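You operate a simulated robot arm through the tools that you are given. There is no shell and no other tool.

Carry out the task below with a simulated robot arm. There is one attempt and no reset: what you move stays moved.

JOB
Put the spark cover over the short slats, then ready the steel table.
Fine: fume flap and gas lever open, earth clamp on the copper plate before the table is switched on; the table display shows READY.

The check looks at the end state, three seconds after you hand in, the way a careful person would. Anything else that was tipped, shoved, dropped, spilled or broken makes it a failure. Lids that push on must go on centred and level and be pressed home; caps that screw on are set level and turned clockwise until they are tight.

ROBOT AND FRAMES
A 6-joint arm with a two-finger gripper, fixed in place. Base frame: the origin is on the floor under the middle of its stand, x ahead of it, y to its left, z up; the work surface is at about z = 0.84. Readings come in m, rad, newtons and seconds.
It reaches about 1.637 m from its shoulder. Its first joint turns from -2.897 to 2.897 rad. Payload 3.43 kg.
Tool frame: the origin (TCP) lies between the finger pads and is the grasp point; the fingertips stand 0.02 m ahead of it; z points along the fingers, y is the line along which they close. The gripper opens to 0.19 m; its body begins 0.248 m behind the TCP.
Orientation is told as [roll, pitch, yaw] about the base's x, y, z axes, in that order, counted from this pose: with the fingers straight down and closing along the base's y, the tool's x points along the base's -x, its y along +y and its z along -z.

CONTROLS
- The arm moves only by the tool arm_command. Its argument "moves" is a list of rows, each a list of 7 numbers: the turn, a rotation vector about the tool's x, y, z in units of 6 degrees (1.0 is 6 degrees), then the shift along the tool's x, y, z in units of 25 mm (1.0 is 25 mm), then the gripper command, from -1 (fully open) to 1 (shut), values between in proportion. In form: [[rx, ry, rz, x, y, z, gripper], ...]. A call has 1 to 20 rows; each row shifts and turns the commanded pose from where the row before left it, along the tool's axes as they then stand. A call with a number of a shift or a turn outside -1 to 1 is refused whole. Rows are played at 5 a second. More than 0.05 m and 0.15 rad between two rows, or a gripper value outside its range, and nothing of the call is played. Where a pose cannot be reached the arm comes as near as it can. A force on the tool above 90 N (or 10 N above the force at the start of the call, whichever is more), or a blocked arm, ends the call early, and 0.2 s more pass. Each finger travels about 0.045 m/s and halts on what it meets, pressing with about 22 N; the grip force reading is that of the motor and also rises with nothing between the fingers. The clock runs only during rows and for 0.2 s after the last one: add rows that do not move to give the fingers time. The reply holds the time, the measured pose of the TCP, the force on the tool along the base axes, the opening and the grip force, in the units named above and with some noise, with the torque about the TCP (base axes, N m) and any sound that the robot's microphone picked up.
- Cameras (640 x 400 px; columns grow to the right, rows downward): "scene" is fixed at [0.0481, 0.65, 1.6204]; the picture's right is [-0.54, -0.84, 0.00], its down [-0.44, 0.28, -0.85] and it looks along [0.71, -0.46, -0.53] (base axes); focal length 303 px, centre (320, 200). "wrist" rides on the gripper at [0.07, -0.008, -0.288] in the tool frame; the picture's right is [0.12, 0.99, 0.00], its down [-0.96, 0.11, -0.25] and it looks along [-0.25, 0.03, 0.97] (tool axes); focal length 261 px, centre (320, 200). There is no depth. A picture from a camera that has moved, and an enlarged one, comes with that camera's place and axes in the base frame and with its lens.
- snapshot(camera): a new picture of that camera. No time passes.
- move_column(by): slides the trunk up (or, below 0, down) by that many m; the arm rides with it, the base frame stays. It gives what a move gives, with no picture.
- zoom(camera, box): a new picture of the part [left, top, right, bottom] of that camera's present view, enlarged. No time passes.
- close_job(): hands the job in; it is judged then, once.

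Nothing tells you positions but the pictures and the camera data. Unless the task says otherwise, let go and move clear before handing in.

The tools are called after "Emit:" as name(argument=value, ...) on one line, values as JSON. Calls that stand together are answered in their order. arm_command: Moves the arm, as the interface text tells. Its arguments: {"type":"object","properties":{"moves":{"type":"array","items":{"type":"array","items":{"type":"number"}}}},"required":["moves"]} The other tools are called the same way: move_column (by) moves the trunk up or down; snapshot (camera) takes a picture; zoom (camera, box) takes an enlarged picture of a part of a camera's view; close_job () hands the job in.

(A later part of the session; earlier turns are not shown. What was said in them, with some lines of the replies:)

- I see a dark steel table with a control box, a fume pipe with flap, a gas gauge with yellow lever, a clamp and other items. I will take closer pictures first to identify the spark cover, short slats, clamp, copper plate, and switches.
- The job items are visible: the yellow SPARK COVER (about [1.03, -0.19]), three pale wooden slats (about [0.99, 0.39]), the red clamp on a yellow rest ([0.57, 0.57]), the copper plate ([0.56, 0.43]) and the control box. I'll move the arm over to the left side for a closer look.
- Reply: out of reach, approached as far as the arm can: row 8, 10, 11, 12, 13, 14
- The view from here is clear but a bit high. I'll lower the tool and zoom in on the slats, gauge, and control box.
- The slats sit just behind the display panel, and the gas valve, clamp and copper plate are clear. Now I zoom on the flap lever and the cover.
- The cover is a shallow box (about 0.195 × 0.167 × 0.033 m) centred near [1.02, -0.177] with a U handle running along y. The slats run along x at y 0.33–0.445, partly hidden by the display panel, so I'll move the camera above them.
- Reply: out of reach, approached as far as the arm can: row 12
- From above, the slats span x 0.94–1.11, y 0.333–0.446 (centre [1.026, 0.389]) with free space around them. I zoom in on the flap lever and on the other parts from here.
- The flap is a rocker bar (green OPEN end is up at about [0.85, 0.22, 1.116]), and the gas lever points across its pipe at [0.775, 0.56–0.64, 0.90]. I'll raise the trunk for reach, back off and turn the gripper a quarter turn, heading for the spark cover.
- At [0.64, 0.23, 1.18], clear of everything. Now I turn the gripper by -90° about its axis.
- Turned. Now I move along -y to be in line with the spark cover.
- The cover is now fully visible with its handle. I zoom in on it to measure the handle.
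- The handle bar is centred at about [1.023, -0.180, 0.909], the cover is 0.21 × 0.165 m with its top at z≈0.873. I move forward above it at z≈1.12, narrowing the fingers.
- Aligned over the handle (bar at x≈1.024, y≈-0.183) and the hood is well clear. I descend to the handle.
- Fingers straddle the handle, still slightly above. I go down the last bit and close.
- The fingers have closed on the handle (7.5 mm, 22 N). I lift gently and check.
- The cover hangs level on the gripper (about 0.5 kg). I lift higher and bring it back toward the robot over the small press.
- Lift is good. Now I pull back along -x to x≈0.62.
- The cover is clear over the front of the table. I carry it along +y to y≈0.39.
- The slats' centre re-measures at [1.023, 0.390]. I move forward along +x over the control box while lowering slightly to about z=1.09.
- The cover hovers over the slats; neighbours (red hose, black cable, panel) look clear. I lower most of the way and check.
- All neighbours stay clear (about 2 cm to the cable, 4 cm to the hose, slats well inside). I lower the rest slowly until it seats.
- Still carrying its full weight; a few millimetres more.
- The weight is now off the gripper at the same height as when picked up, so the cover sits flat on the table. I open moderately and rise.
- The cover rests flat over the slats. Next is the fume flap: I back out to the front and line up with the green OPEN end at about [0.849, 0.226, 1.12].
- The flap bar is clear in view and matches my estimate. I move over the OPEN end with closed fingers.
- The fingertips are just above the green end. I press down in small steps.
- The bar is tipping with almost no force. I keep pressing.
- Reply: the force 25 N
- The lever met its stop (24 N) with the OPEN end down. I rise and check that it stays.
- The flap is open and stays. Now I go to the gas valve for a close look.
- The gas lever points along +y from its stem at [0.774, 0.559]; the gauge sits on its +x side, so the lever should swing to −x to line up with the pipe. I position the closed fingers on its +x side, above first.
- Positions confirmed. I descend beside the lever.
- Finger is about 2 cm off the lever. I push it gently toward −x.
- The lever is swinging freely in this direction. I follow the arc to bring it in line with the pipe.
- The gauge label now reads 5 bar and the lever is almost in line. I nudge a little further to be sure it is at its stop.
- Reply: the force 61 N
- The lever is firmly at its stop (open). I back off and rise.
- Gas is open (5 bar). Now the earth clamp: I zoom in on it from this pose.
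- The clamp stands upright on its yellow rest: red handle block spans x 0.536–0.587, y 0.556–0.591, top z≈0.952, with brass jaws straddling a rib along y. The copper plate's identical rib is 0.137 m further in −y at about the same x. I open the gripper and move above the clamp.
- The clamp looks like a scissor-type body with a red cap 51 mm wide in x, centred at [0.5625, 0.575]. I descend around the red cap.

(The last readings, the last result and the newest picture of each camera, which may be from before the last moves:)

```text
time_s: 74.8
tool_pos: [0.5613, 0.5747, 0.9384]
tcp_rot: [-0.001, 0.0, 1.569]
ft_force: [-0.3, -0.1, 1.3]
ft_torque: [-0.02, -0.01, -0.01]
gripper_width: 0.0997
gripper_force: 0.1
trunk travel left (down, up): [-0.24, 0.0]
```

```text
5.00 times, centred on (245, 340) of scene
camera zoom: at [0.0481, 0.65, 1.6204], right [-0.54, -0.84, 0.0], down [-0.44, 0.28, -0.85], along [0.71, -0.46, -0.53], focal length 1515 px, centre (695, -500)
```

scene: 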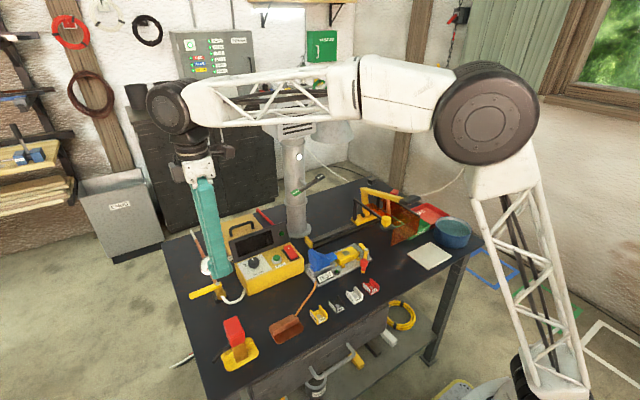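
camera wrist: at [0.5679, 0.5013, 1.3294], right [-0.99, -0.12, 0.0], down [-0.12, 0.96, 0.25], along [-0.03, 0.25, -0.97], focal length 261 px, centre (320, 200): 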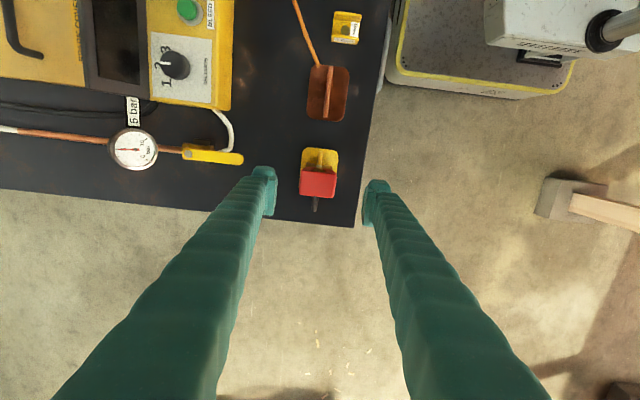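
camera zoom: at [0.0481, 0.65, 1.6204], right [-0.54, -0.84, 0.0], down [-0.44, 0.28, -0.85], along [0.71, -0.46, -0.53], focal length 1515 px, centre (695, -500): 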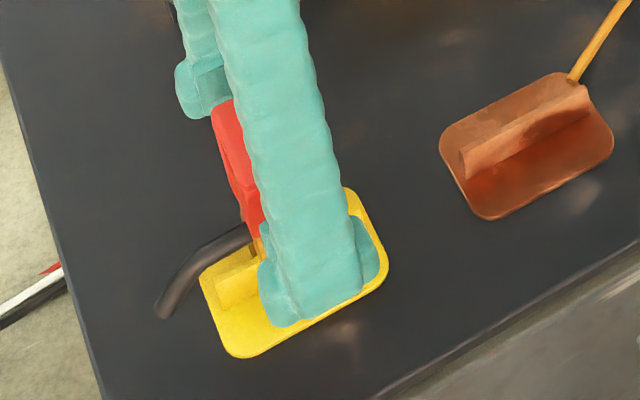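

Well centred between the fingers. I close on the red handle.

Emit:
arm_command(moves=[[0, 0, 0, 0, 0, 0, 0.3], [0, 0, 0, 0, 0, 0, 0.6], [0, 0, 0, 0, 0, 0, 1], [0, 0, 0, 0, 0, 0, 1], [0, 0, 0, 0, 0, 0, 1], [0, 0, 0, 0, 0, 0, 1], [0, 0, 0, 0, 0, 0, 1]])

Emit:
zoom(camera="wrist", box=[240, 80, 400, 240])

Emit:
zoom(camera="scene", box=[200, 300, 290, 380])

```text
time_s: 76.4
tool_pos: [0.5624, 0.5741, 0.9375]
tcp_rot: [-0.001, -0.003, 1.568]
ft_force: [1.9, 1.1, 3.2]
ft_torque: [0.02, -0.08, -0.02]
gripper_width: 0.0514
gripper_force: 21.6
trunk travel left (down, up): [-0.24, 0.0]
```

```text
2.50 times, centred on (320, 160) of wrist
camera zoom: at [0.5677, 0.5022, 1.2247], right [-0.99, -0.12, 0.0], down [-0.12, 0.96, 0.25], along [-0.03, 0.25, -0.97], focal length 652 px, centre (320, 300)
```

zoom: 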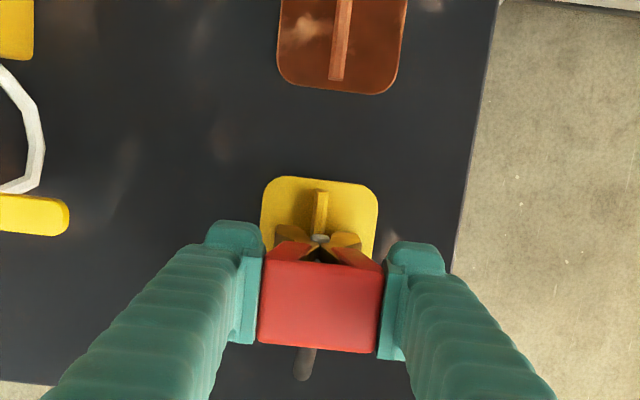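

```text
5.00 times, centred on (245, 340) of scene
camera zoom: at [0.0481, 0.65, 1.6204], right [-0.54, -0.84, 0.0], down [-0.44, 0.28, -0.85], along [0.71, -0.46, -0.53], focal length 1515 px, centre (695, -500)
```

zoom: 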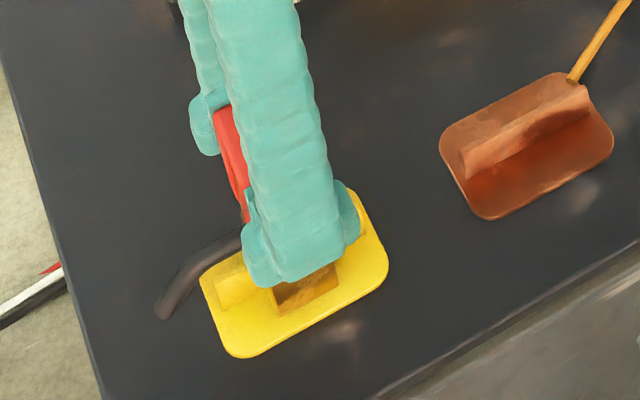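

Emit:
zoom(camera="wrist", box=[290, 130, 350, 230])

Emit:
zoom(camera="scene", box=[215, 310, 265, 370])

```text
4.00 times, centred on (320, 180) of wrist
camera zoom: at [0.5677, 0.5022, 1.2247], right [-0.99, -0.12, 0.0], down [-0.12, 0.96, 0.25], along [-0.03, 0.25, -0.97], focal length 1043 px, centre (320, 280)
```

zoom: 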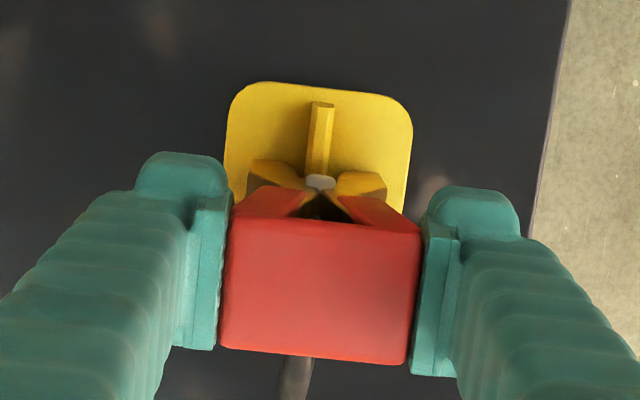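

```text
6.67 times, centred on (240, 340) of scene
camera zoom: at [0.0481, 0.65, 1.6204], right [-0.54, -0.84, 0.0], down [-0.44, 0.28, -0.85], along [0.71, -0.46, -0.53], focal length 2020 px, centre (853, -733)
```

zoom: 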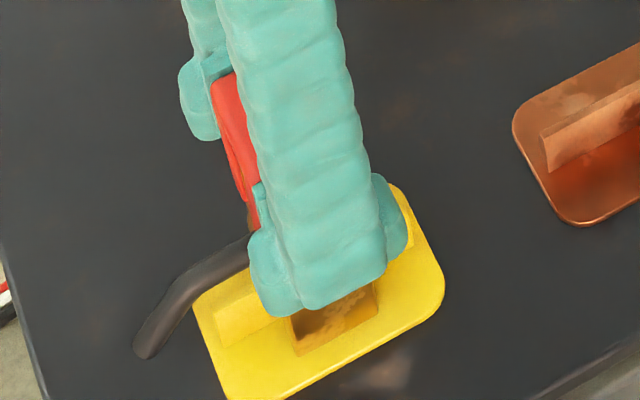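

Grip is secure (51 mm, 22 N). I lift slightly and watch the force.

Emit:
arm_command(moves=[[0, 0, 0, 0, 0, -0.2, 1], [0, 0, 0, 0, 0, -0.3, 1], [0, 0, 0, 0, 0, -0.3, 1], [0, 0, 0, 0, 0, 0, 1]])

Emit:
zoom(camera="wrist", box=[290, 130, 350, 230])

Emit:
zoom(camera="scene", box=[215, 310, 265, 370])

```text
time_s: 77.4
tool_pos: [0.5623, 0.5738, 0.9579]
tcp_rot: [-0.003, 0.001, 1.572]
ft_force: [0.6, 0.8, -3.9]
ft_torque: [-0.02, 0.01, 0.03]
gripper_width: 0.0515
gripper_force: 21.7
trunk travel left (down, up): [-0.24, 0.0]
```

```text
4.00 times, centred on (320, 180) of wrist
camera zoom: at [0.5677, 0.5027, 1.2443], right [-0.99, -0.12, 0.0], down [-0.12, 0.96, 0.25], along [-0.03, 0.25, -0.97], focal length 1043 px, centre (320, 280)
```

zoom: 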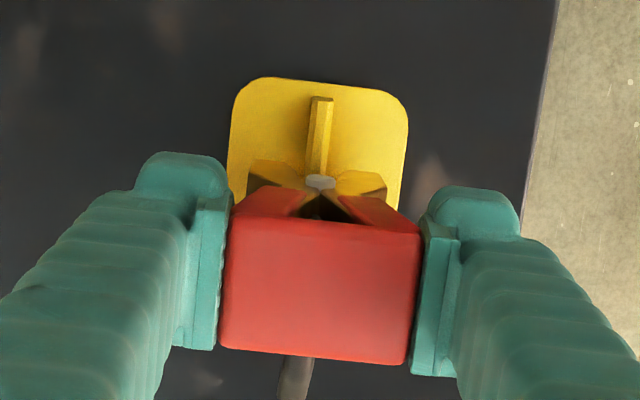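

```text
6.67 times, centred on (240, 340) of scene
camera zoom: at [0.0481, 0.65, 1.6204], right [-0.54, -0.84, 0.0], down [-0.44, 0.28, -0.85], along [0.71, -0.46, -0.53], focal length 2020 px, centre (853, -733)
```

zoom: 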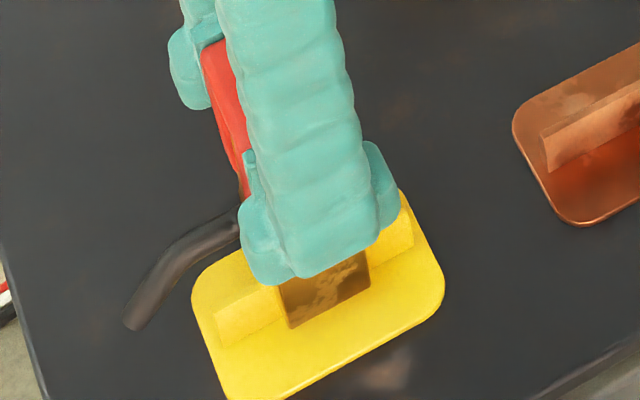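

The clamp lifts off its rest cleanly (about 0.4 kg). I raise it further and carry it over the copper plate.

Emit:
arm_command(moves=[[0, 0, 0, 0, 0, -0.6, 1], [0, 0, 0, 0, 0, -1, 1], [0, 0, 0, 0, 0, -0.8, 1], [0, 0, 0, 0.6, 0, 0, 1], [0, 0, 0, 0.8, 0, 0, 1], [0, 0, 0, 0.8, 0, 0, 1], [0, 0, 0, 0.8, 0, 0, 1], [0, 0, 0, 0.8, 0, 0, 1], [0, 0, 0, 0.8, 0, 0, 1], [0, 0, 0, 0.88, 0, 0, 1], [0, 0, 0, 0, 0, 0, 1]])

Emit:
snapshot(camera="wrist")

Emit:
zoom(camera="wrist", box=[290, 130, 350, 230])

Emit:
zoom(camera="scene", box=[210, 270, 330, 380])

```text
time_s: 79.8
tool_pos: [0.5617, 0.4375, 1.0172]
tcp_rot: [-0.003, -0.003, 1.572]
ft_force: [-0.4, -0.4, -4.0]
ft_torque: [-0.02, -0.04, -0.03]
gripper_width: 0.0513
gripper_force: 22.0
trunk travel left (down, up): [-0.24, 0.0]
```

```text
taken
camera wrist: at [0.5675, 0.3652, 1.3045], right [-0.99, -0.12, 0.0], down [-0.12, 0.96, 0.25], along [-0.03, 0.25, -0.97], focal length 261 px, centre (320, 200)
```

wrist: 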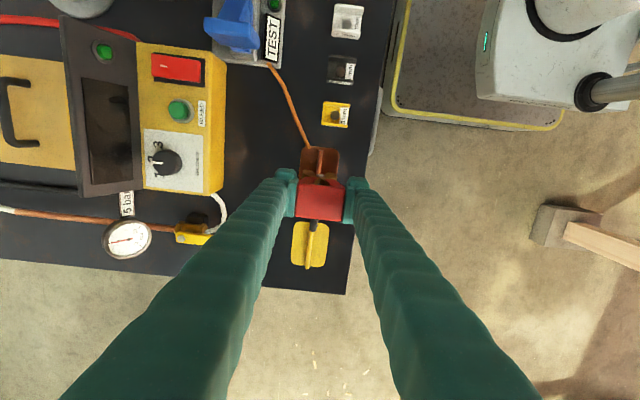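

```text
4.00 times, centred on (320, 180) of wrist
camera zoom: at [0.5675, 0.3652, 1.3045], right [-0.99, -0.12, 0.0], down [-0.12, 0.96, 0.25], along [-0.03, 0.25, -0.97], focal length 1043 px, centre (320, 280)
```

zoom: 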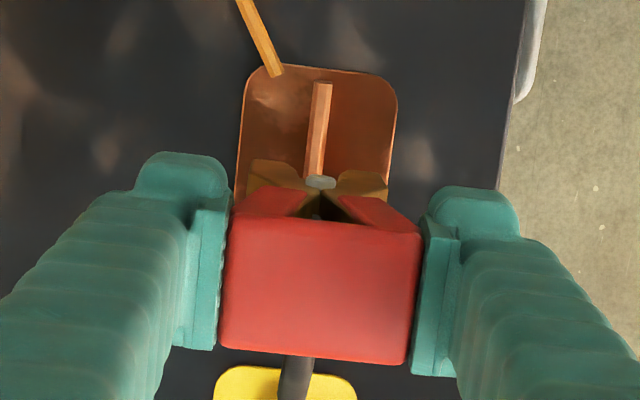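

```text
3.64 times, centred on (270, 325) of scene
camera zoom: at [0.0481, 0.65, 1.6204], right [-0.54, -0.84, 0.0], down [-0.44, 0.28, -0.85], along [0.71, -0.46, -0.53], focal length 1102 px, centre (502, -254)
```

zoom: 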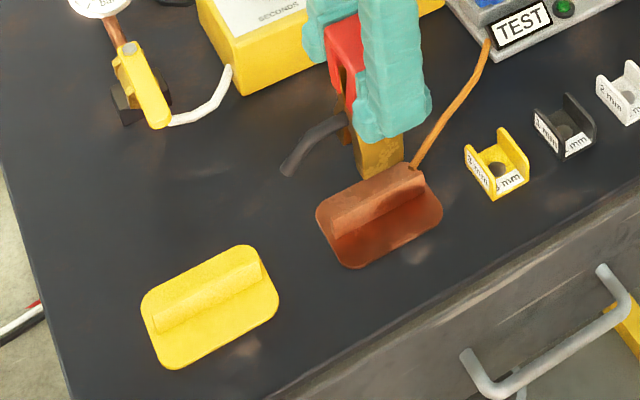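

The clamp now hangs directly above the copper rib with the same offset it had on its rest (Δx≈0, Δy≈-0.137). I lower it onto the rib.

Emit:
arm_command(moves=[[0, 0, 0, 0, 0, 0.6, 1], [0, 0, 0, 0, 0, 0.6, 1], [0, 0, 0, 0, 0, 0.4, 1], [0, 0, 0, 0, 0, 0.3, 1], [0, 0, 0, 0, 0, 0.3, 1], [0, 0, 0, 0, 0, 0, 1]])

Emit:
zoom(camera="wrist", box=[290, 130, 350, 230])

Emit:
zoom(camera="scene", box=[250, 280, 330, 350])

```text
time_s: 81.2
tool_pos: [0.5609, 0.4373, 0.9625]
tcp_rot: [-0.001, -0.001, 1.57]
ft_force: [1.1, 0.0, -3.7]
ft_torque: [-0.01, 0.04, -0.02]
gripper_width: 0.0514
gripper_force: 22.1
trunk travel left (down, up): [-0.24, 0.0]
```

```text
4.00 times, centred on (320, 180) of wrist
camera zoom: at [0.5674, 0.3654, 1.2499], right [-0.99, -0.12, 0.0], down [-0.12, 0.96, 0.25], along [-0.03, 0.25, -0.97], focal length 1043 px, centre (320, 280)
```

zoom: 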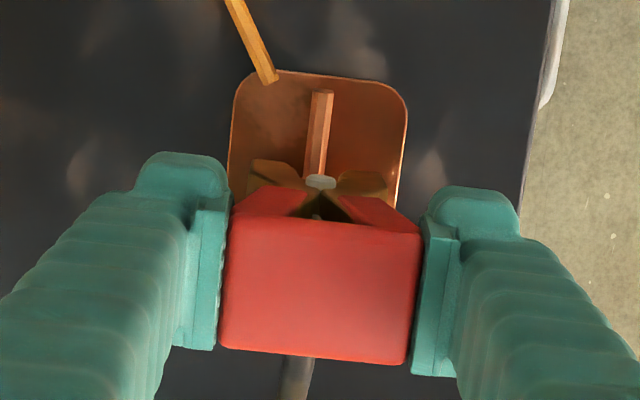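

```text
5.71 times, centred on (290, 315) of scene
camera zoom: at [0.0481, 0.65, 1.6204], right [-0.54, -0.84, 0.0], down [-0.44, 0.28, -0.85], along [0.71, -0.46, -0.53], focal length 1732 px, centre (491, -457)
```

zoom: 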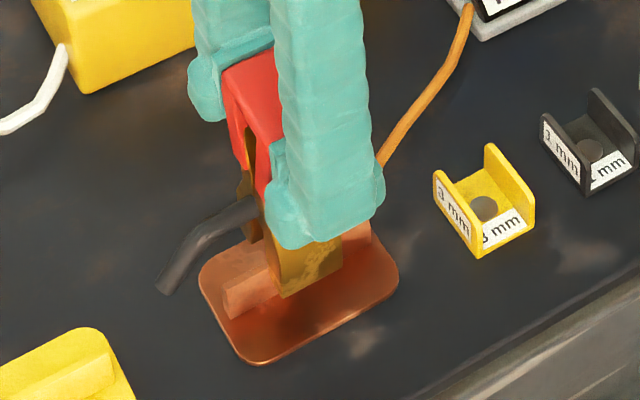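

Rib and jaws are lined up as on the original rest. I lower the final 25 mm slowly.

Emit:
arm_command(moves=[[0, 0, 0, 0, 0, 0.3, 1], [0, 0, 0, 0, 0, 0.3, 1], [0, 0, 0, 0, 0, 0.2, 1], [0, 0, 0, 0, 0, 0.1, 1], [0, 0, 0, 0, 0, 0, 1]])

```text
time_s: 82.4
tool_pos: [0.5611, 0.4375, 0.9423]
tcp_rot: [-0.002, -0.002, 1.572]
ft_force: [0.3, -0.7, -3.3]
ft_torque: [0.03, 0.0, 0.0]
gripper_width: 0.0512
gripper_force: 21.9
trunk travel left (down, up): [-0.24, 0.0]
```

Emit:
arm_command(moves=[[0, 0, 0, 0, 0, 0.1, 1], [0, 0, 0, 0, 0, 0.08, 1], [0, 0, 0, 0, 0, 0.06, 1], [0, 0, 0, 0, 0, 0, 1]])

Emit:
zoom(camera="wrist", box=[290, 130, 350, 230])

Emit:
zoom(camera="scene", box=[250, 280, 330, 350])

```text
time_s: 83.4
tool_pos: [0.5618, 0.4369, 0.9343]
tcp_rot: [-0.002, -0.002, 1.569]
ft_force: [5.7, 1.5, 21.0]
ft_torque: [0.0, -0.06, -0.03]
gripper_width: 0.052
gripper_force: 21.9
trunk travel left (down, up): [-0.24, 0.0]
```

```text
4.00 times, centred on (320, 180) of wrist
camera zoom: at [0.5677, 0.3649, 1.2222], right [-0.99, -0.12, 0.0], down [-0.12, 0.96, 0.25], along [-0.03, 0.25, -0.97], focal length 1043 px, centre (320, 280)
```

zoom: 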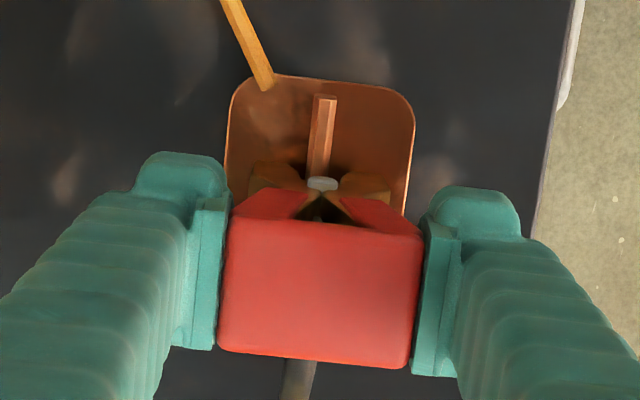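

```text
5.71 times, centred on (290, 315) of scene
camera zoom: at [0.0481, 0.65, 1.6204], right [-0.54, -0.84, 0.0], down [-0.44, 0.28, -0.85], along [0.71, -0.46, -0.53], focal length 1732 px, centre (491, -457)
```

zoom: 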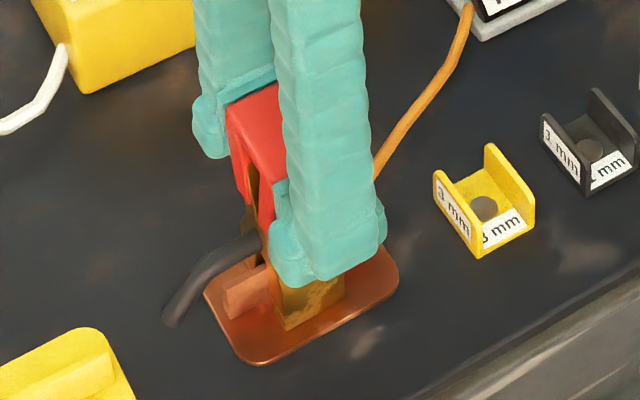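

Seated on the copper plate (firm contact at the same height as on the rest). I ease the pressure and open the fingers.

Emit:
arm_command(moves=[[0, 0, 0, 0, 0, -0.1, 1], [0, 0, 0, 0, 0, 0, 0.4], [0, 0, 0, 0, 0, 0, 0.2], [0, 0, 0, 0, 0, 0, 0], [0, 0, 0, 0, 0, 0, -0.05], [0, 0, 0, 0, 0, 0, -0.05], [0, 0, 0, 0, 0, 0, -0.05], [0, 0, 0, 0, 0, 0, -0.05]])

Emit:
zoom(camera="wrist", box=[290, 130, 350, 230])

Emit:
zoom(camera="scene", box=[250, 280, 330, 350])

```text
time_s: 85.2
tool_pos: [0.5612, 0.4373, 0.9374]
tcp_rot: [-0.002, -0.001, 1.57]
ft_force: [-0.9, 0.2, 0.4]
ft_torque: [-0.01, 0.0, -0.01]
gripper_width: 0.0996
gripper_force: 0.0
trunk travel left (down, up): [-0.24, 0.0]
```

```text
4.00 times, centred on (320, 180) of wrist
camera zoom: at [0.5676, 0.3657, 1.2235], right [-0.99, -0.12, 0.0], down [-0.12, 0.96, 0.25], along [-0.03, 0.25, -0.97], focal length 1043 px, centre (320, 280)
```

zoom: 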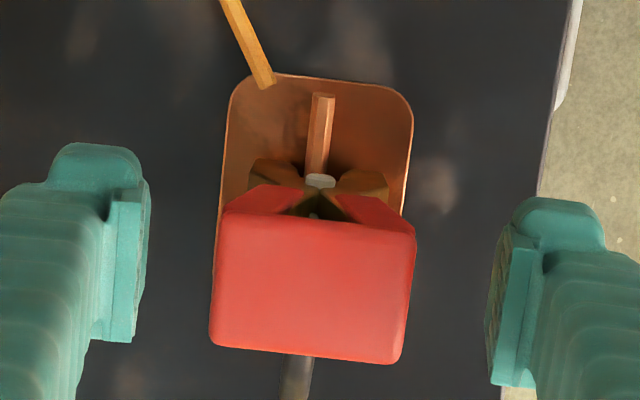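

```text
5.71 times, centred on (290, 315) of scene
camera zoom: at [0.0481, 0.65, 1.6204], right [-0.54, -0.84, 0.0], down [-0.44, 0.28, -0.85], along [0.71, -0.46, -0.53], focal length 1732 px, centre (491, -457)
```

zoom: 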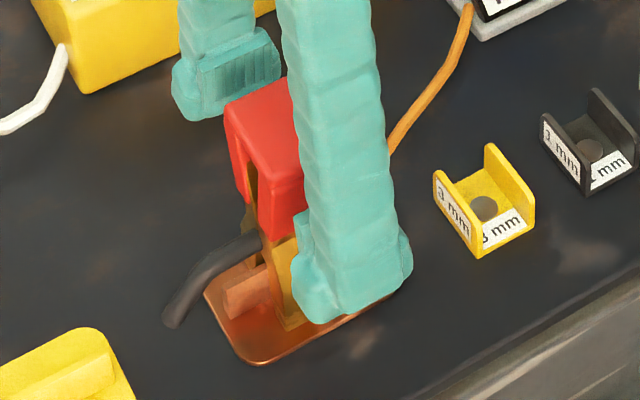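

The clamp stands upright on the copper plate exactly as it did on its rest. I rise and look at the control box switch.

Emit:
arm_command(moves=[[0, 0, 0, 0, 0, -0.6, -0.05], [0, 0, 0, 0, 0, -1, -0.05], [0, 0, 0, 0, 0, -1, -0.05], [0, 0, 0, 0, 0, -1, 0.3], [0, 0, 0, 0, 0, -1, 0.6], [0, 0, 0, 0, 0, -1, 1], [0, 0, 0, 0.5, 0, 0, 1], [0, 0, 0, 1, -1, 0, 1], [0, 0, 0, 1, -1, 0, 1], [0, 0, 0, 1, -1, 0, 1], [0, 0, 0, 0, 0, 0, 1]])

Emit:
snapshot(camera="wrist")

Emit:
zoom(camera="scene", box=[220, 230, 310, 300])

Emit:
zoom(camera="scene", box=[190, 280, 330, 380])

```text
time_s: 87.6
tool_pos: [0.6356, 0.3499, 1.078]
tcp_rot: [0.0, 0.0, 1.57]
ft_force: [-0.9, 0.9, -0.2]
ft_torque: [0.01, -0.01, -0.02]
gripper_width: 0.0001
gripper_force: 22.0
trunk travel left (down, up): [-0.24, 0.0]
```

```text
taken
camera wrist: at [0.6423, 0.2774, 1.3646], right [-0.99, -0.12, 0.0], down [-0.12, 0.96, 0.25], along [-0.03, 0.25, -0.97], focal length 261 px, centre (320, 200)
```

wrist: 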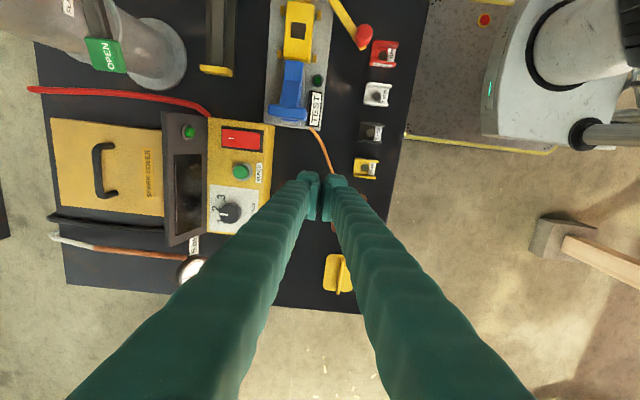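

```text
5.71 times, centred on (265, 265) of scene
camera zoom: at [0.0481, 0.65, 1.6204], right [-0.54, -0.84, 0.0], down [-0.44, 0.28, -0.85], along [0.71, -0.46, -0.53], focal length 1732 px, centre (634, -171)
```

zoom: 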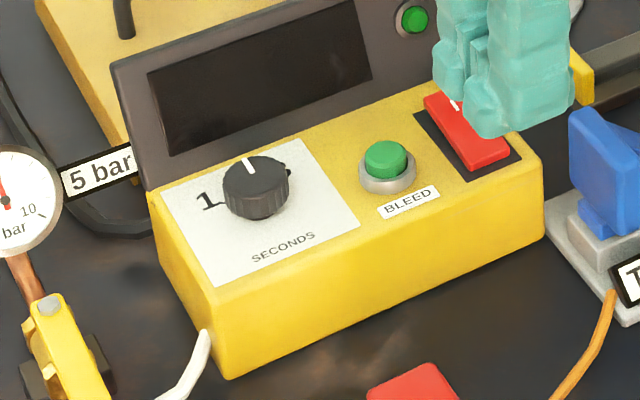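

```text
4.00 times, centred on (260, 330) of scene
camera zoom: at [0.0481, 0.65, 1.6204], right [-0.54, -0.84, 0.0], down [-0.44, 0.28, -0.85], along [0.71, -0.46, -0.53], focal length 1212 px, centre (560, -320)
```

zoom: 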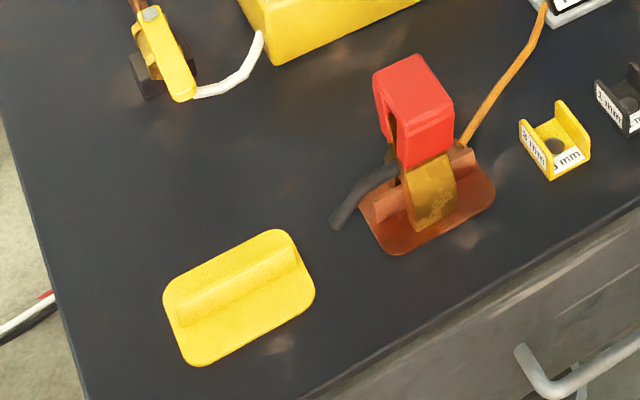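

Emit:
zoom(camera="wrist", box=[150, 100, 290, 240])

Emit:
zoom(camera="wrist", box=[205, 110, 285, 190])

Emit:
zoom(camera="scene", box=[270, 235, 305, 265])

```text
2.86 times, centred on (220, 170) of wrist
camera zoom: at [0.6423, 0.2774, 1.3646], right [-0.99, -0.12, 0.0], down [-0.12, 0.96, 0.25], along [-0.03, 0.25, -0.97], focal length 745 px, centre (606, 286)
```

zoom: 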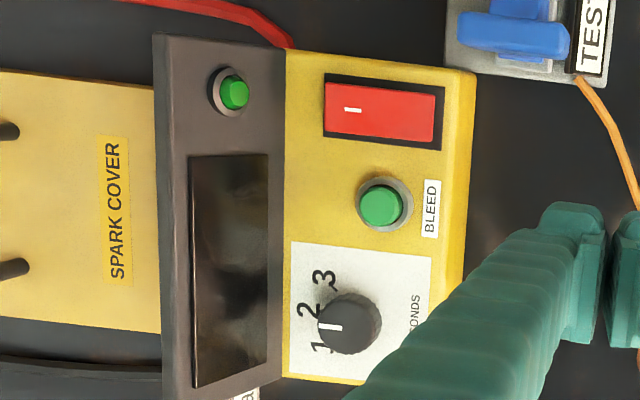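

```text
5.00 times, centred on (245, 150) of wrist
camera zoom: at [0.6423, 0.2774, 1.3646], right [-0.99, -0.12, 0.0], down [-0.12, 0.96, 0.25], along [-0.03, 0.25, -0.97], focal length 1303 px, centre (695, 450)
```

zoom: 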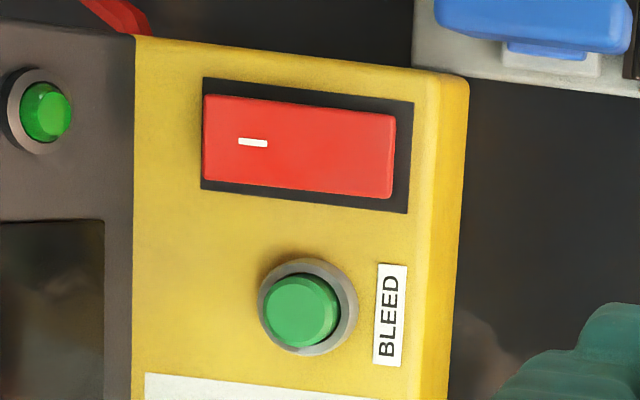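

```text
13.33 times, centred on (288, 250) of scene
camera zoom: at [0.0481, 0.65, 1.6204], right [-0.54, -0.84, 0.0], down [-0.44, 0.28, -0.85], along [0.71, -0.46, -0.53], focal length 4041 px, centre (753, -467)
```

zoom: 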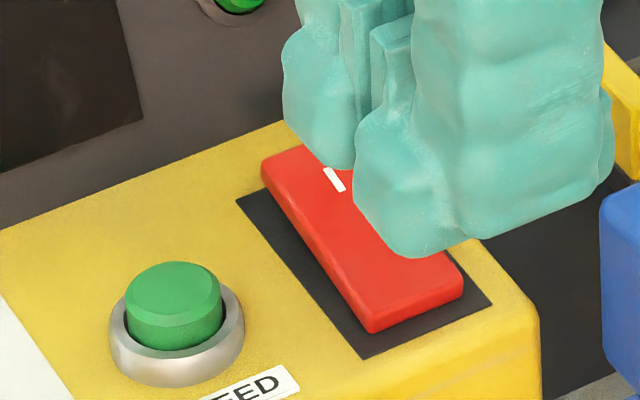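

The red rocker switch has its "I" mark on the far (+x) end, which stands raised (off). I'll turn the gripper back to yaw 0 so the closed tips press only on that end at about [0.791, 0.301].

Emit:
arm_command(moves=[[0, 0, 1, 0, 0, -0.5, 1], [0, 0, 1, 0, 0, -0.5, 1], [0, 0, 1, 0, 0, 0, 1], [0, 0, 1, 0, 0, 0, 1], [0, 0, 1, 0, 0, 0, 1], [0, 0, 1, 0, 0, 0, 1], [0, 0, 1, 0, 0, 0, 1], [0, 0, 1, 0, 0, 0, 1], [0, 0, 1, 0, 0, 0, 1], [0, 0, 1, 0, 0, 0, 1], [0, 0, 1, 0, 0, 0, 1], [0, 0, 1, 0, 0, 0, 1], [0, 0, 1, 0, 0, 0, 1], [0, 0, 1, 0, 0, 0, 1], [0, 0, 1, 0, 0, 0, 1], [0, 0, 0, 0, 0, 0, 1]])

Emit:
snapshot(camera="wrist")

```text
time_s: 91.0
tool_pos: [0.6356, 0.351, 1.104]
tcp_rot: [0.002, -0.002, -0.002]
ft_force: [0.5, 0.7, -0.2]
ft_torque: [-0.03, 0.02, 0.01]
gripper_width: 0.0002
gripper_force: 22.8
trunk travel left (down, up): [-0.24, 0.0]
```

```text
taken
camera wrist: at [0.5634, 0.3397, 1.3889], right [-0.12, 0.99, 0.0], down [0.96, 0.11, 0.25], along [0.25, 0.03, -0.97], focal length 261 px, centre (320, 200)
```

wrist: 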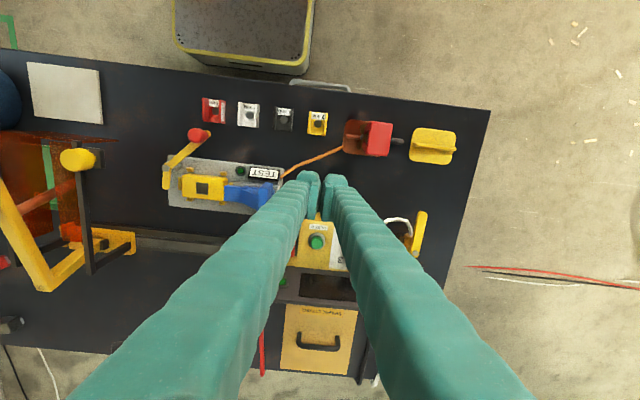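

Emit:
arm_command(moves=[[0, 0, 0, -1, -0.4, 0, 1], [0, 0, 0, -1, -0.4, 0, 1], [0, 0, 0, -1, -0.4, 0, 1], [0, 0, 0, -1, -0.4, 0, 1], [0, 0, 0, -1, -0.4, 0, 1], [0, 0, 0, -1, 0, 0, 1], [0, 0, 0, -0.22, 0, 1, 1], [0, 0, 0, 0, 0, 1, 1], [0, 0, 0, 0, 0, 1, 1], [0, 0, 0, 0, 0, 1, 1], [0, 0, 0, 0, 0, 1, 1], [0, 0, 0, 0, 0, 0, 1]])

Emit:
snapshot(camera="wrist")

Emit:
zoom(camera="scene", box=[230, 200, 320, 280])

Emit:
zoom(camera="wrist", box=[260, 140, 380, 260])

```text
time_s: 93.6
tool_pos: [0.7923, 0.3002, 0.9778]
tcp_rot: [0.003, -0.002, 0.0]
ft_force: [0.1, 0.2, -0.6]
ft_torque: [0.0, 0.02, 0.04]
gripper_width: 0.0
gripper_force: 21.5
trunk travel left (down, up): [-0.24, 0.0]
```

```text
taken
camera wrist: at [0.72, 0.2894, 1.2639], right [-0.12, 0.99, 0.0], down [0.96, 0.11, 0.25], along [0.25, 0.03, -0.97], focal length 261 px, centre (320, 200)
```

wrist: 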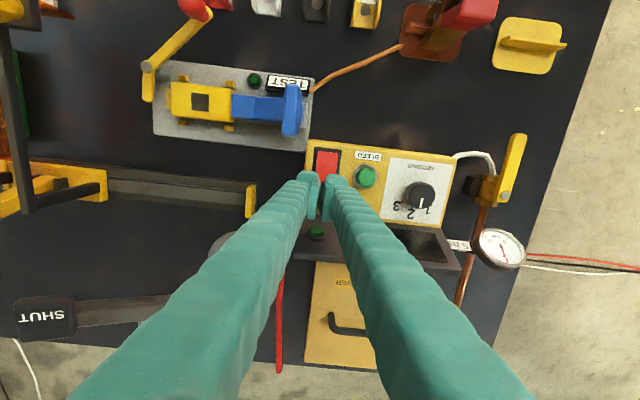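

```text
5.00 times, centred on (275, 240) of scene
camera zoom: at [0.0481, 0.65, 1.6204], right [-0.54, -0.84, 0.0], down [-0.44, 0.28, -0.85], along [0.71, -0.46, -0.53], focal length 1515 px, centre (545, 0)
```

zoom: 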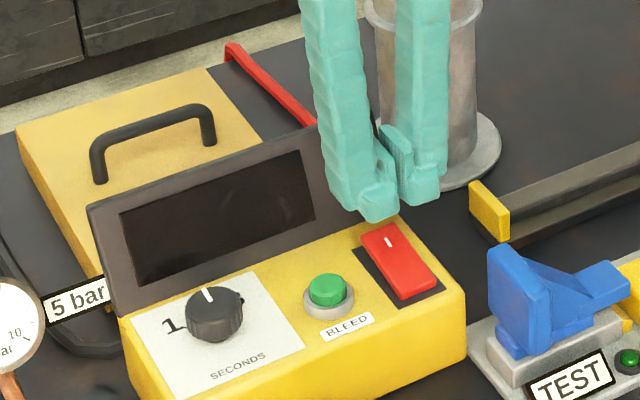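

```text
3.33 times, centred on (320, 200) of wrist
camera zoom: at [0.72, 0.2894, 1.2639], right [-0.12, 0.99, 0.0], down [0.96, 0.11, 0.25], along [0.25, 0.03, -0.97], focal length 869 px, centre (320, 200)
```

zoom: 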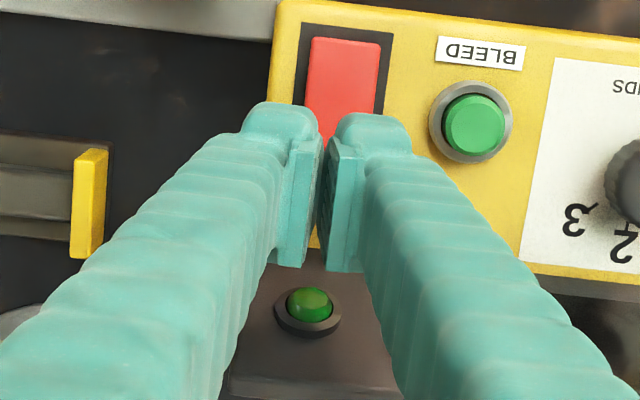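

I am just above the rocker; the fingertip block is about 54 mm square, so I shift 6 mm further +x to load only the "I" side, then lower in small steps.

Emit:
arm_command(moves=[[0, 0, 0, -0.23, 0, 0, 1], [0, 0, 0, 0, 0, 0.4, 1], [0, 0, 0, 0, 0, 0.4, 1], [0, 0, 0, 0, 0, 0.2, 1], [0, 0, 0, 0, 0, 0, 1]])

Emit:
zoom(camera="scene", box=[260, 225, 310, 270])

```text
time_s: 94.8
tool_pos: [0.7978, 0.2993, 0.9536]
tcp_rot: [0.002, 0.0, 0.001]
ft_force: [-0.1, -0.5, -0.3]
ft_torque: [0.0, 0.01, 0.0]
gripper_width: 0.0001
gripper_force: 22.2
trunk travel left (down, up): [-0.24, 0.0]
```

```text
8.89 times, centred on (285, 248) of scene
camera zoom: at [0.0481, 0.65, 1.6204], right [-0.54, -0.84, 0.0], down [-0.44, 0.28, -0.85], along [0.71, -0.46, -0.53], focal length 2694 px, centre (631, -222)
```

zoom: 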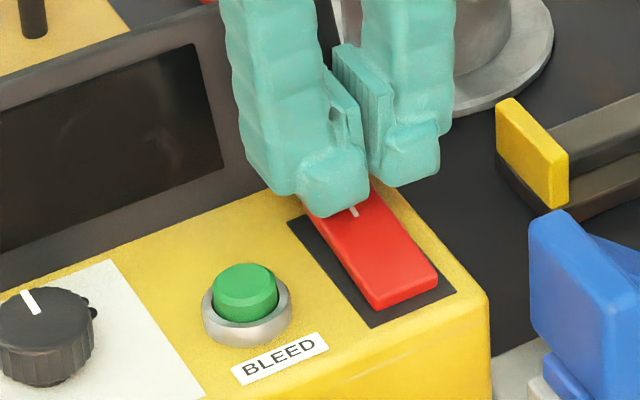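

Emit:
arm_command(moves=[[0, 0, 0, 0, 0, 0.15, 1], [0, 0, 0, 0, 0, 0.15, 1], [0, 0, 0, 0, 0, 0.1, 1], [0, 0, 0, 0, 0, 0, 1]])

Emit:
zoom(camera="scene", box=[220, 215, 310, 280])

```text
time_s: 95.8
tool_pos: [0.7981, 0.3008, 0.9428]
tcp_rot: [-0.001, -0.001, 0.0]
ft_force: [-1.2, 0.6, -0.4]
ft_torque: [0.01, 0.0, -0.01]
gripper_width: 0.0001
gripper_force: 21.5
trunk travel left (down, up): [-0.24, 0.0]
```

```text
6.15 times, centred on (265, 248) of scene
camera zoom: at [0.0481, 0.65, 1.6204], right [-0.54, -0.84, 0.0], down [-0.44, 0.28, -0.85], along [0.71, -0.46, -0.53], focal length 1865 px, centre (658, -92)
```

zoom: 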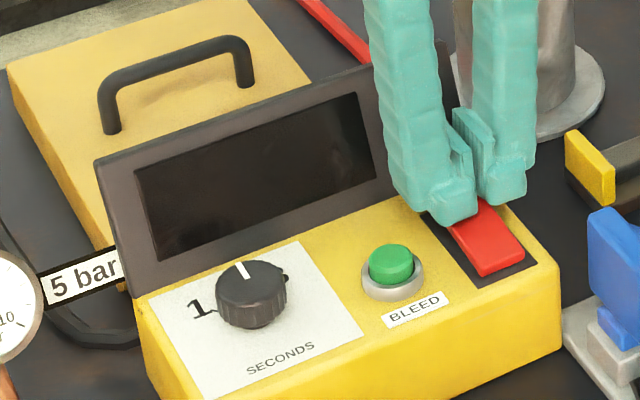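

No contact yet. Continuing down in small steps.

Emit:
arm_command(moves=[[0, 0, 0, 0, 0, 0.12, 1], [0, 0, 0, 0, 0, 0.12, 1], [0, 0, 0, 0, 0, 0, 1]])

Emit:
zoom(camera="scene", box=[220, 215, 310, 280])

```text
time_s: 96.6
tool_pos: [0.7966, 0.3008, 0.9379]
tcp_rot: [0.002, -0.002, -0.002]
ft_force: [-0.1, -0.9, 7.5]
ft_torque: [0.04, 0.1, -0.01]
gripper_width: 0.0
gripper_force: 22.1
trunk travel left (down, up): [-0.24, 0.0]
```

```text
6.15 times, centred on (265, 248) of scene
camera zoom: at [0.0481, 0.65, 1.6204], right [-0.54, -0.84, 0.0], down [-0.44, 0.28, -0.85], along [0.71, -0.46, -0.53], focal length 1865 px, centre (658, -92)
```

zoom: 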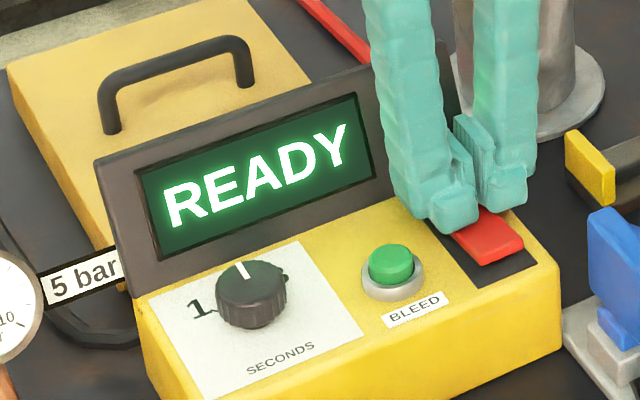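

The display shows READY. I press slightly more to be sure the rocker is latched, then lift off.

Emit:
arm_command(moves=[[0, 0, 0, 0, 0, 0.06, 1], [0, 0, 0, 0, 0, -0.3, 1], [0, 0, 0, 0, 0, -1, 1], [0, 0, 0, 0, 0, -1, 1], [0, 0, 0, 0, 0, -1, 1], [0, 0, 0, 0, 0, -1, 1], [0, 0, 0, 0, 0, -1, 1], [0, 0, 0, 0, 0, 0, 1]])

Emit:
snapshot(camera="scene")

Emit:
zoom(camera="scene", box=[170, 200, 330, 300])

Emit:
snapshot(camera="wrist")

```text
time_s: 98.4
tool_pos: [0.7976, 0.3006, 1.0686]
tcp_rot: [0.0, -0.001, -0.001]
ft_force: [0.2, -0.7, -0.1]
ft_torque: [0.0, 0.02, -0.05]
gripper_width: 0.0001
gripper_force: 34.2
trunk travel left (down, up): [-0.24, 0.0]
```

```text
taken
```

scene: 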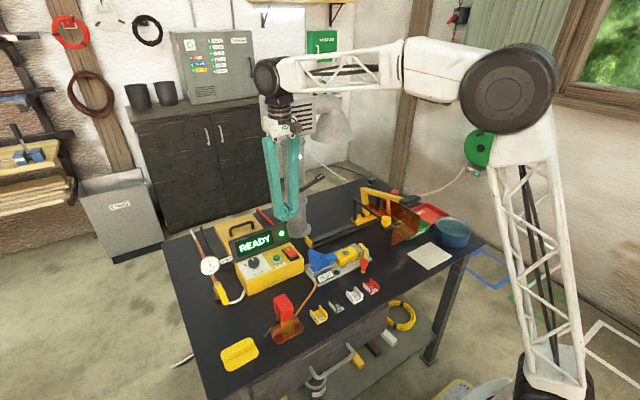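

```text
4.00 times, centred on (250, 250) of scene
camera zoom: at [0.0481, 0.65, 1.6204], right [-0.54, -0.84, 0.0], down [-0.44, 0.28, -0.85], along [0.71, -0.46, -0.53], focal length 1212 px, centre (600, 0)
```

zoom: 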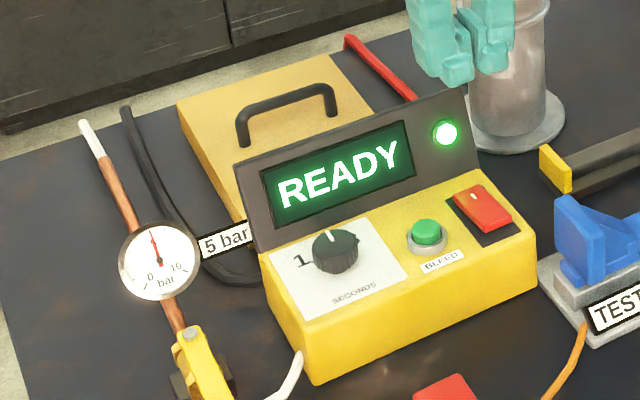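

```text
taken
camera wrist: at [0.7252, 0.2898, 1.3541], right [-0.12, 0.99, 0.0], down [0.96, 0.11, 0.25], along [0.25, 0.03, -0.97], focal length 261 px, centre (320, 200)
```

wrist: 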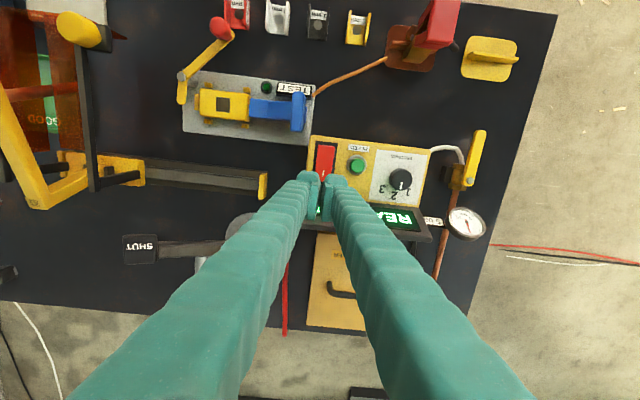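

READY stays lit with the rocker latched. I move the arm clear toward its start place and check everything once more.

Emit:
arm_command(moves=[[0, 0, 0, 1, 0, -0.5, 1], [0, 0, 0, 1, 0, -1, 0.5], [0, 0, 0, 1, 0, -1, 0], [0, 0, 0, 1, 0, -1, -0.5], [0, 0, 0, 1, 0, -1, -1], [0, 0, 0, 1, 0, -1, -1], [0, 0, 0, 1, 0, -1, -1], [0, 0, 0, 1, 0, 0, -1], [0, 0, 0, 1, 0, 0, -1], [0, 0, 0, 0, 0, 0, -1], [0, 0, 0, 0, 0, 0, -1]])

Emit:
snapshot(camera="scene")

Emit:
snapshot(camera="wrist")

Emit:
zoom(camera="scene", box=[180, 190, 340, 300])

Emit:
zoom(camera="scene", box=[200, 280, 340, 380])

Emit:
zoom(camera="wrist", box=[240, 180, 460, 338])

```text
time_s: 100.8
tool_pos: [0.5721, 0.3, 1.2289]
tcp_rot: [0.002, -0.002, -0.001]
ft_force: [-0.3, -0.5, 0.8]
ft_torque: [-0.02, 0.0, 0.02]
gripper_width: 0.1901
gripper_force: 0.0
trunk travel left (down, up): [-0.24, 0.0]
```

```text
taken
```

scene: 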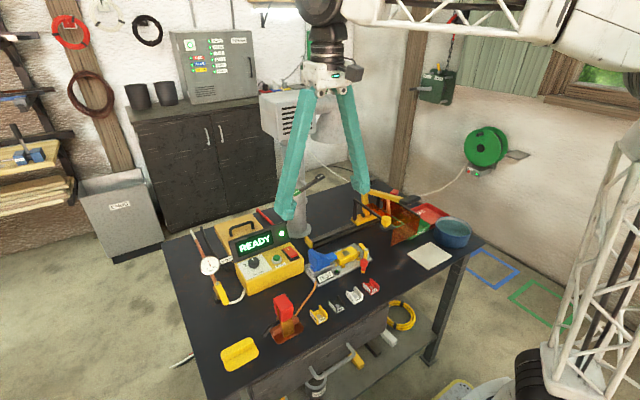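

```text
taken
camera wrist: at [0.4994, 0.2891, 1.516], right [-0.12, 0.99, 0.0], down [0.96, 0.11, 0.25], along [0.25, 0.03, -0.97], focal length 261 px, centre (320, 200)
```

wrist: 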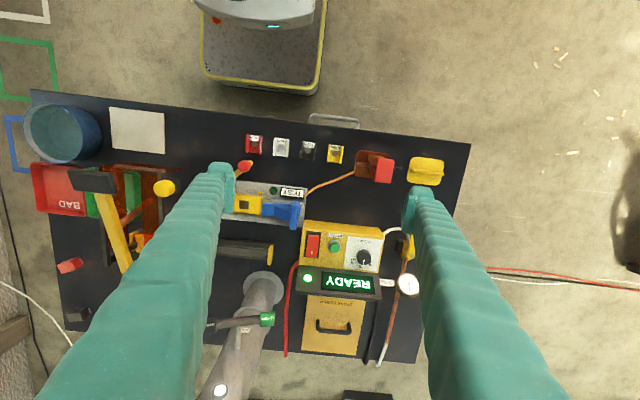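

```text
3.64 times, centred on (260, 245) of scene
camera zoom: at [0.0481, 0.65, 1.6204], right [-0.54, -0.84, 0.0], down [-0.44, 0.28, -0.85], along [0.71, -0.46, -0.53], focal length 1102 px, centre (538, 36)
```

zoom: 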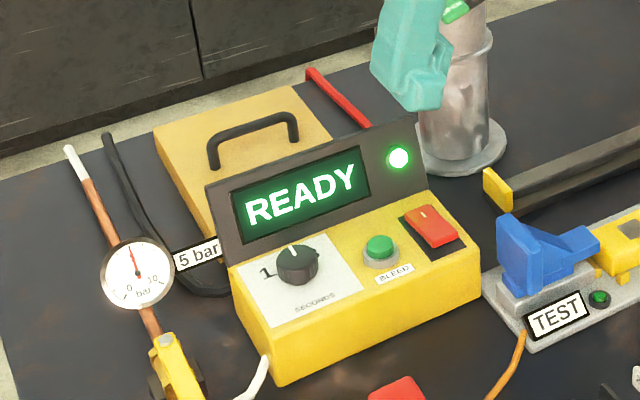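

```text
4.00 times, centred on (270, 330) of scene
camera zoom: at [0.0481, 0.65, 1.6204], right [-0.54, -0.84, 0.0], down [-0.44, 0.28, -0.85], along [0.71, -0.46, -0.53], focal length 1212 px, centre (520, -320)
```

zoom: 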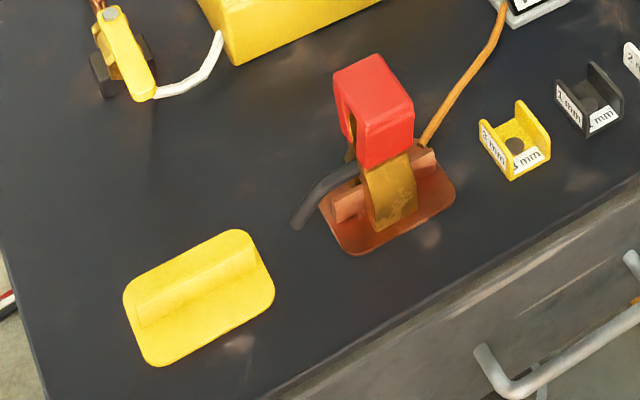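

```text
2.53 times, centred on (350, 259) of wrist
camera zoom: at [0.4994, 0.2891, 1.516], right [-0.12, 0.99, 0.0], down [0.96, 0.11, 0.25], along [0.25, 0.03, -0.97], focal length 660 px, centre (244, 51)
```

zoom: 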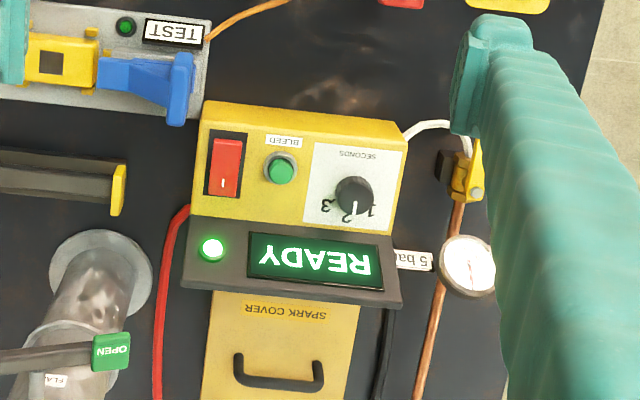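

Final check: the display reads READY with its lamp lit, the gauge label reads 5 bar, and the flap's OPEN end is down. The clamp stands on the copper plate, the spark cover lies flat over the slats, and the arm is clear, so I hand in.

Emit:
close_job()

```text
The job is handed in.
```

The spark cover is over the short slats and the steel table is ready: its display reads READY and the lamp beside it is lit. I handed the job in with the arm clear and the gripper empty.

- **Spark cover:** it sits flat on the table with the slats fully underneath, and came down to the same height it was picked up from.
- **Fume flap:** the OPEN end is pressed down to its stop.
- **Gas lever:** it is turned in line with the pipe against its stop, and the gauge label reads 5 bar.
- **Earth clamp:** it stands upright on the copper plate's rib. I moved it there before switching the table on.
- **Switch:** I pressed the red rocker last. It stayed on after I lifted off.

I saw nothing else on the table moved or tipped in the final pictures.
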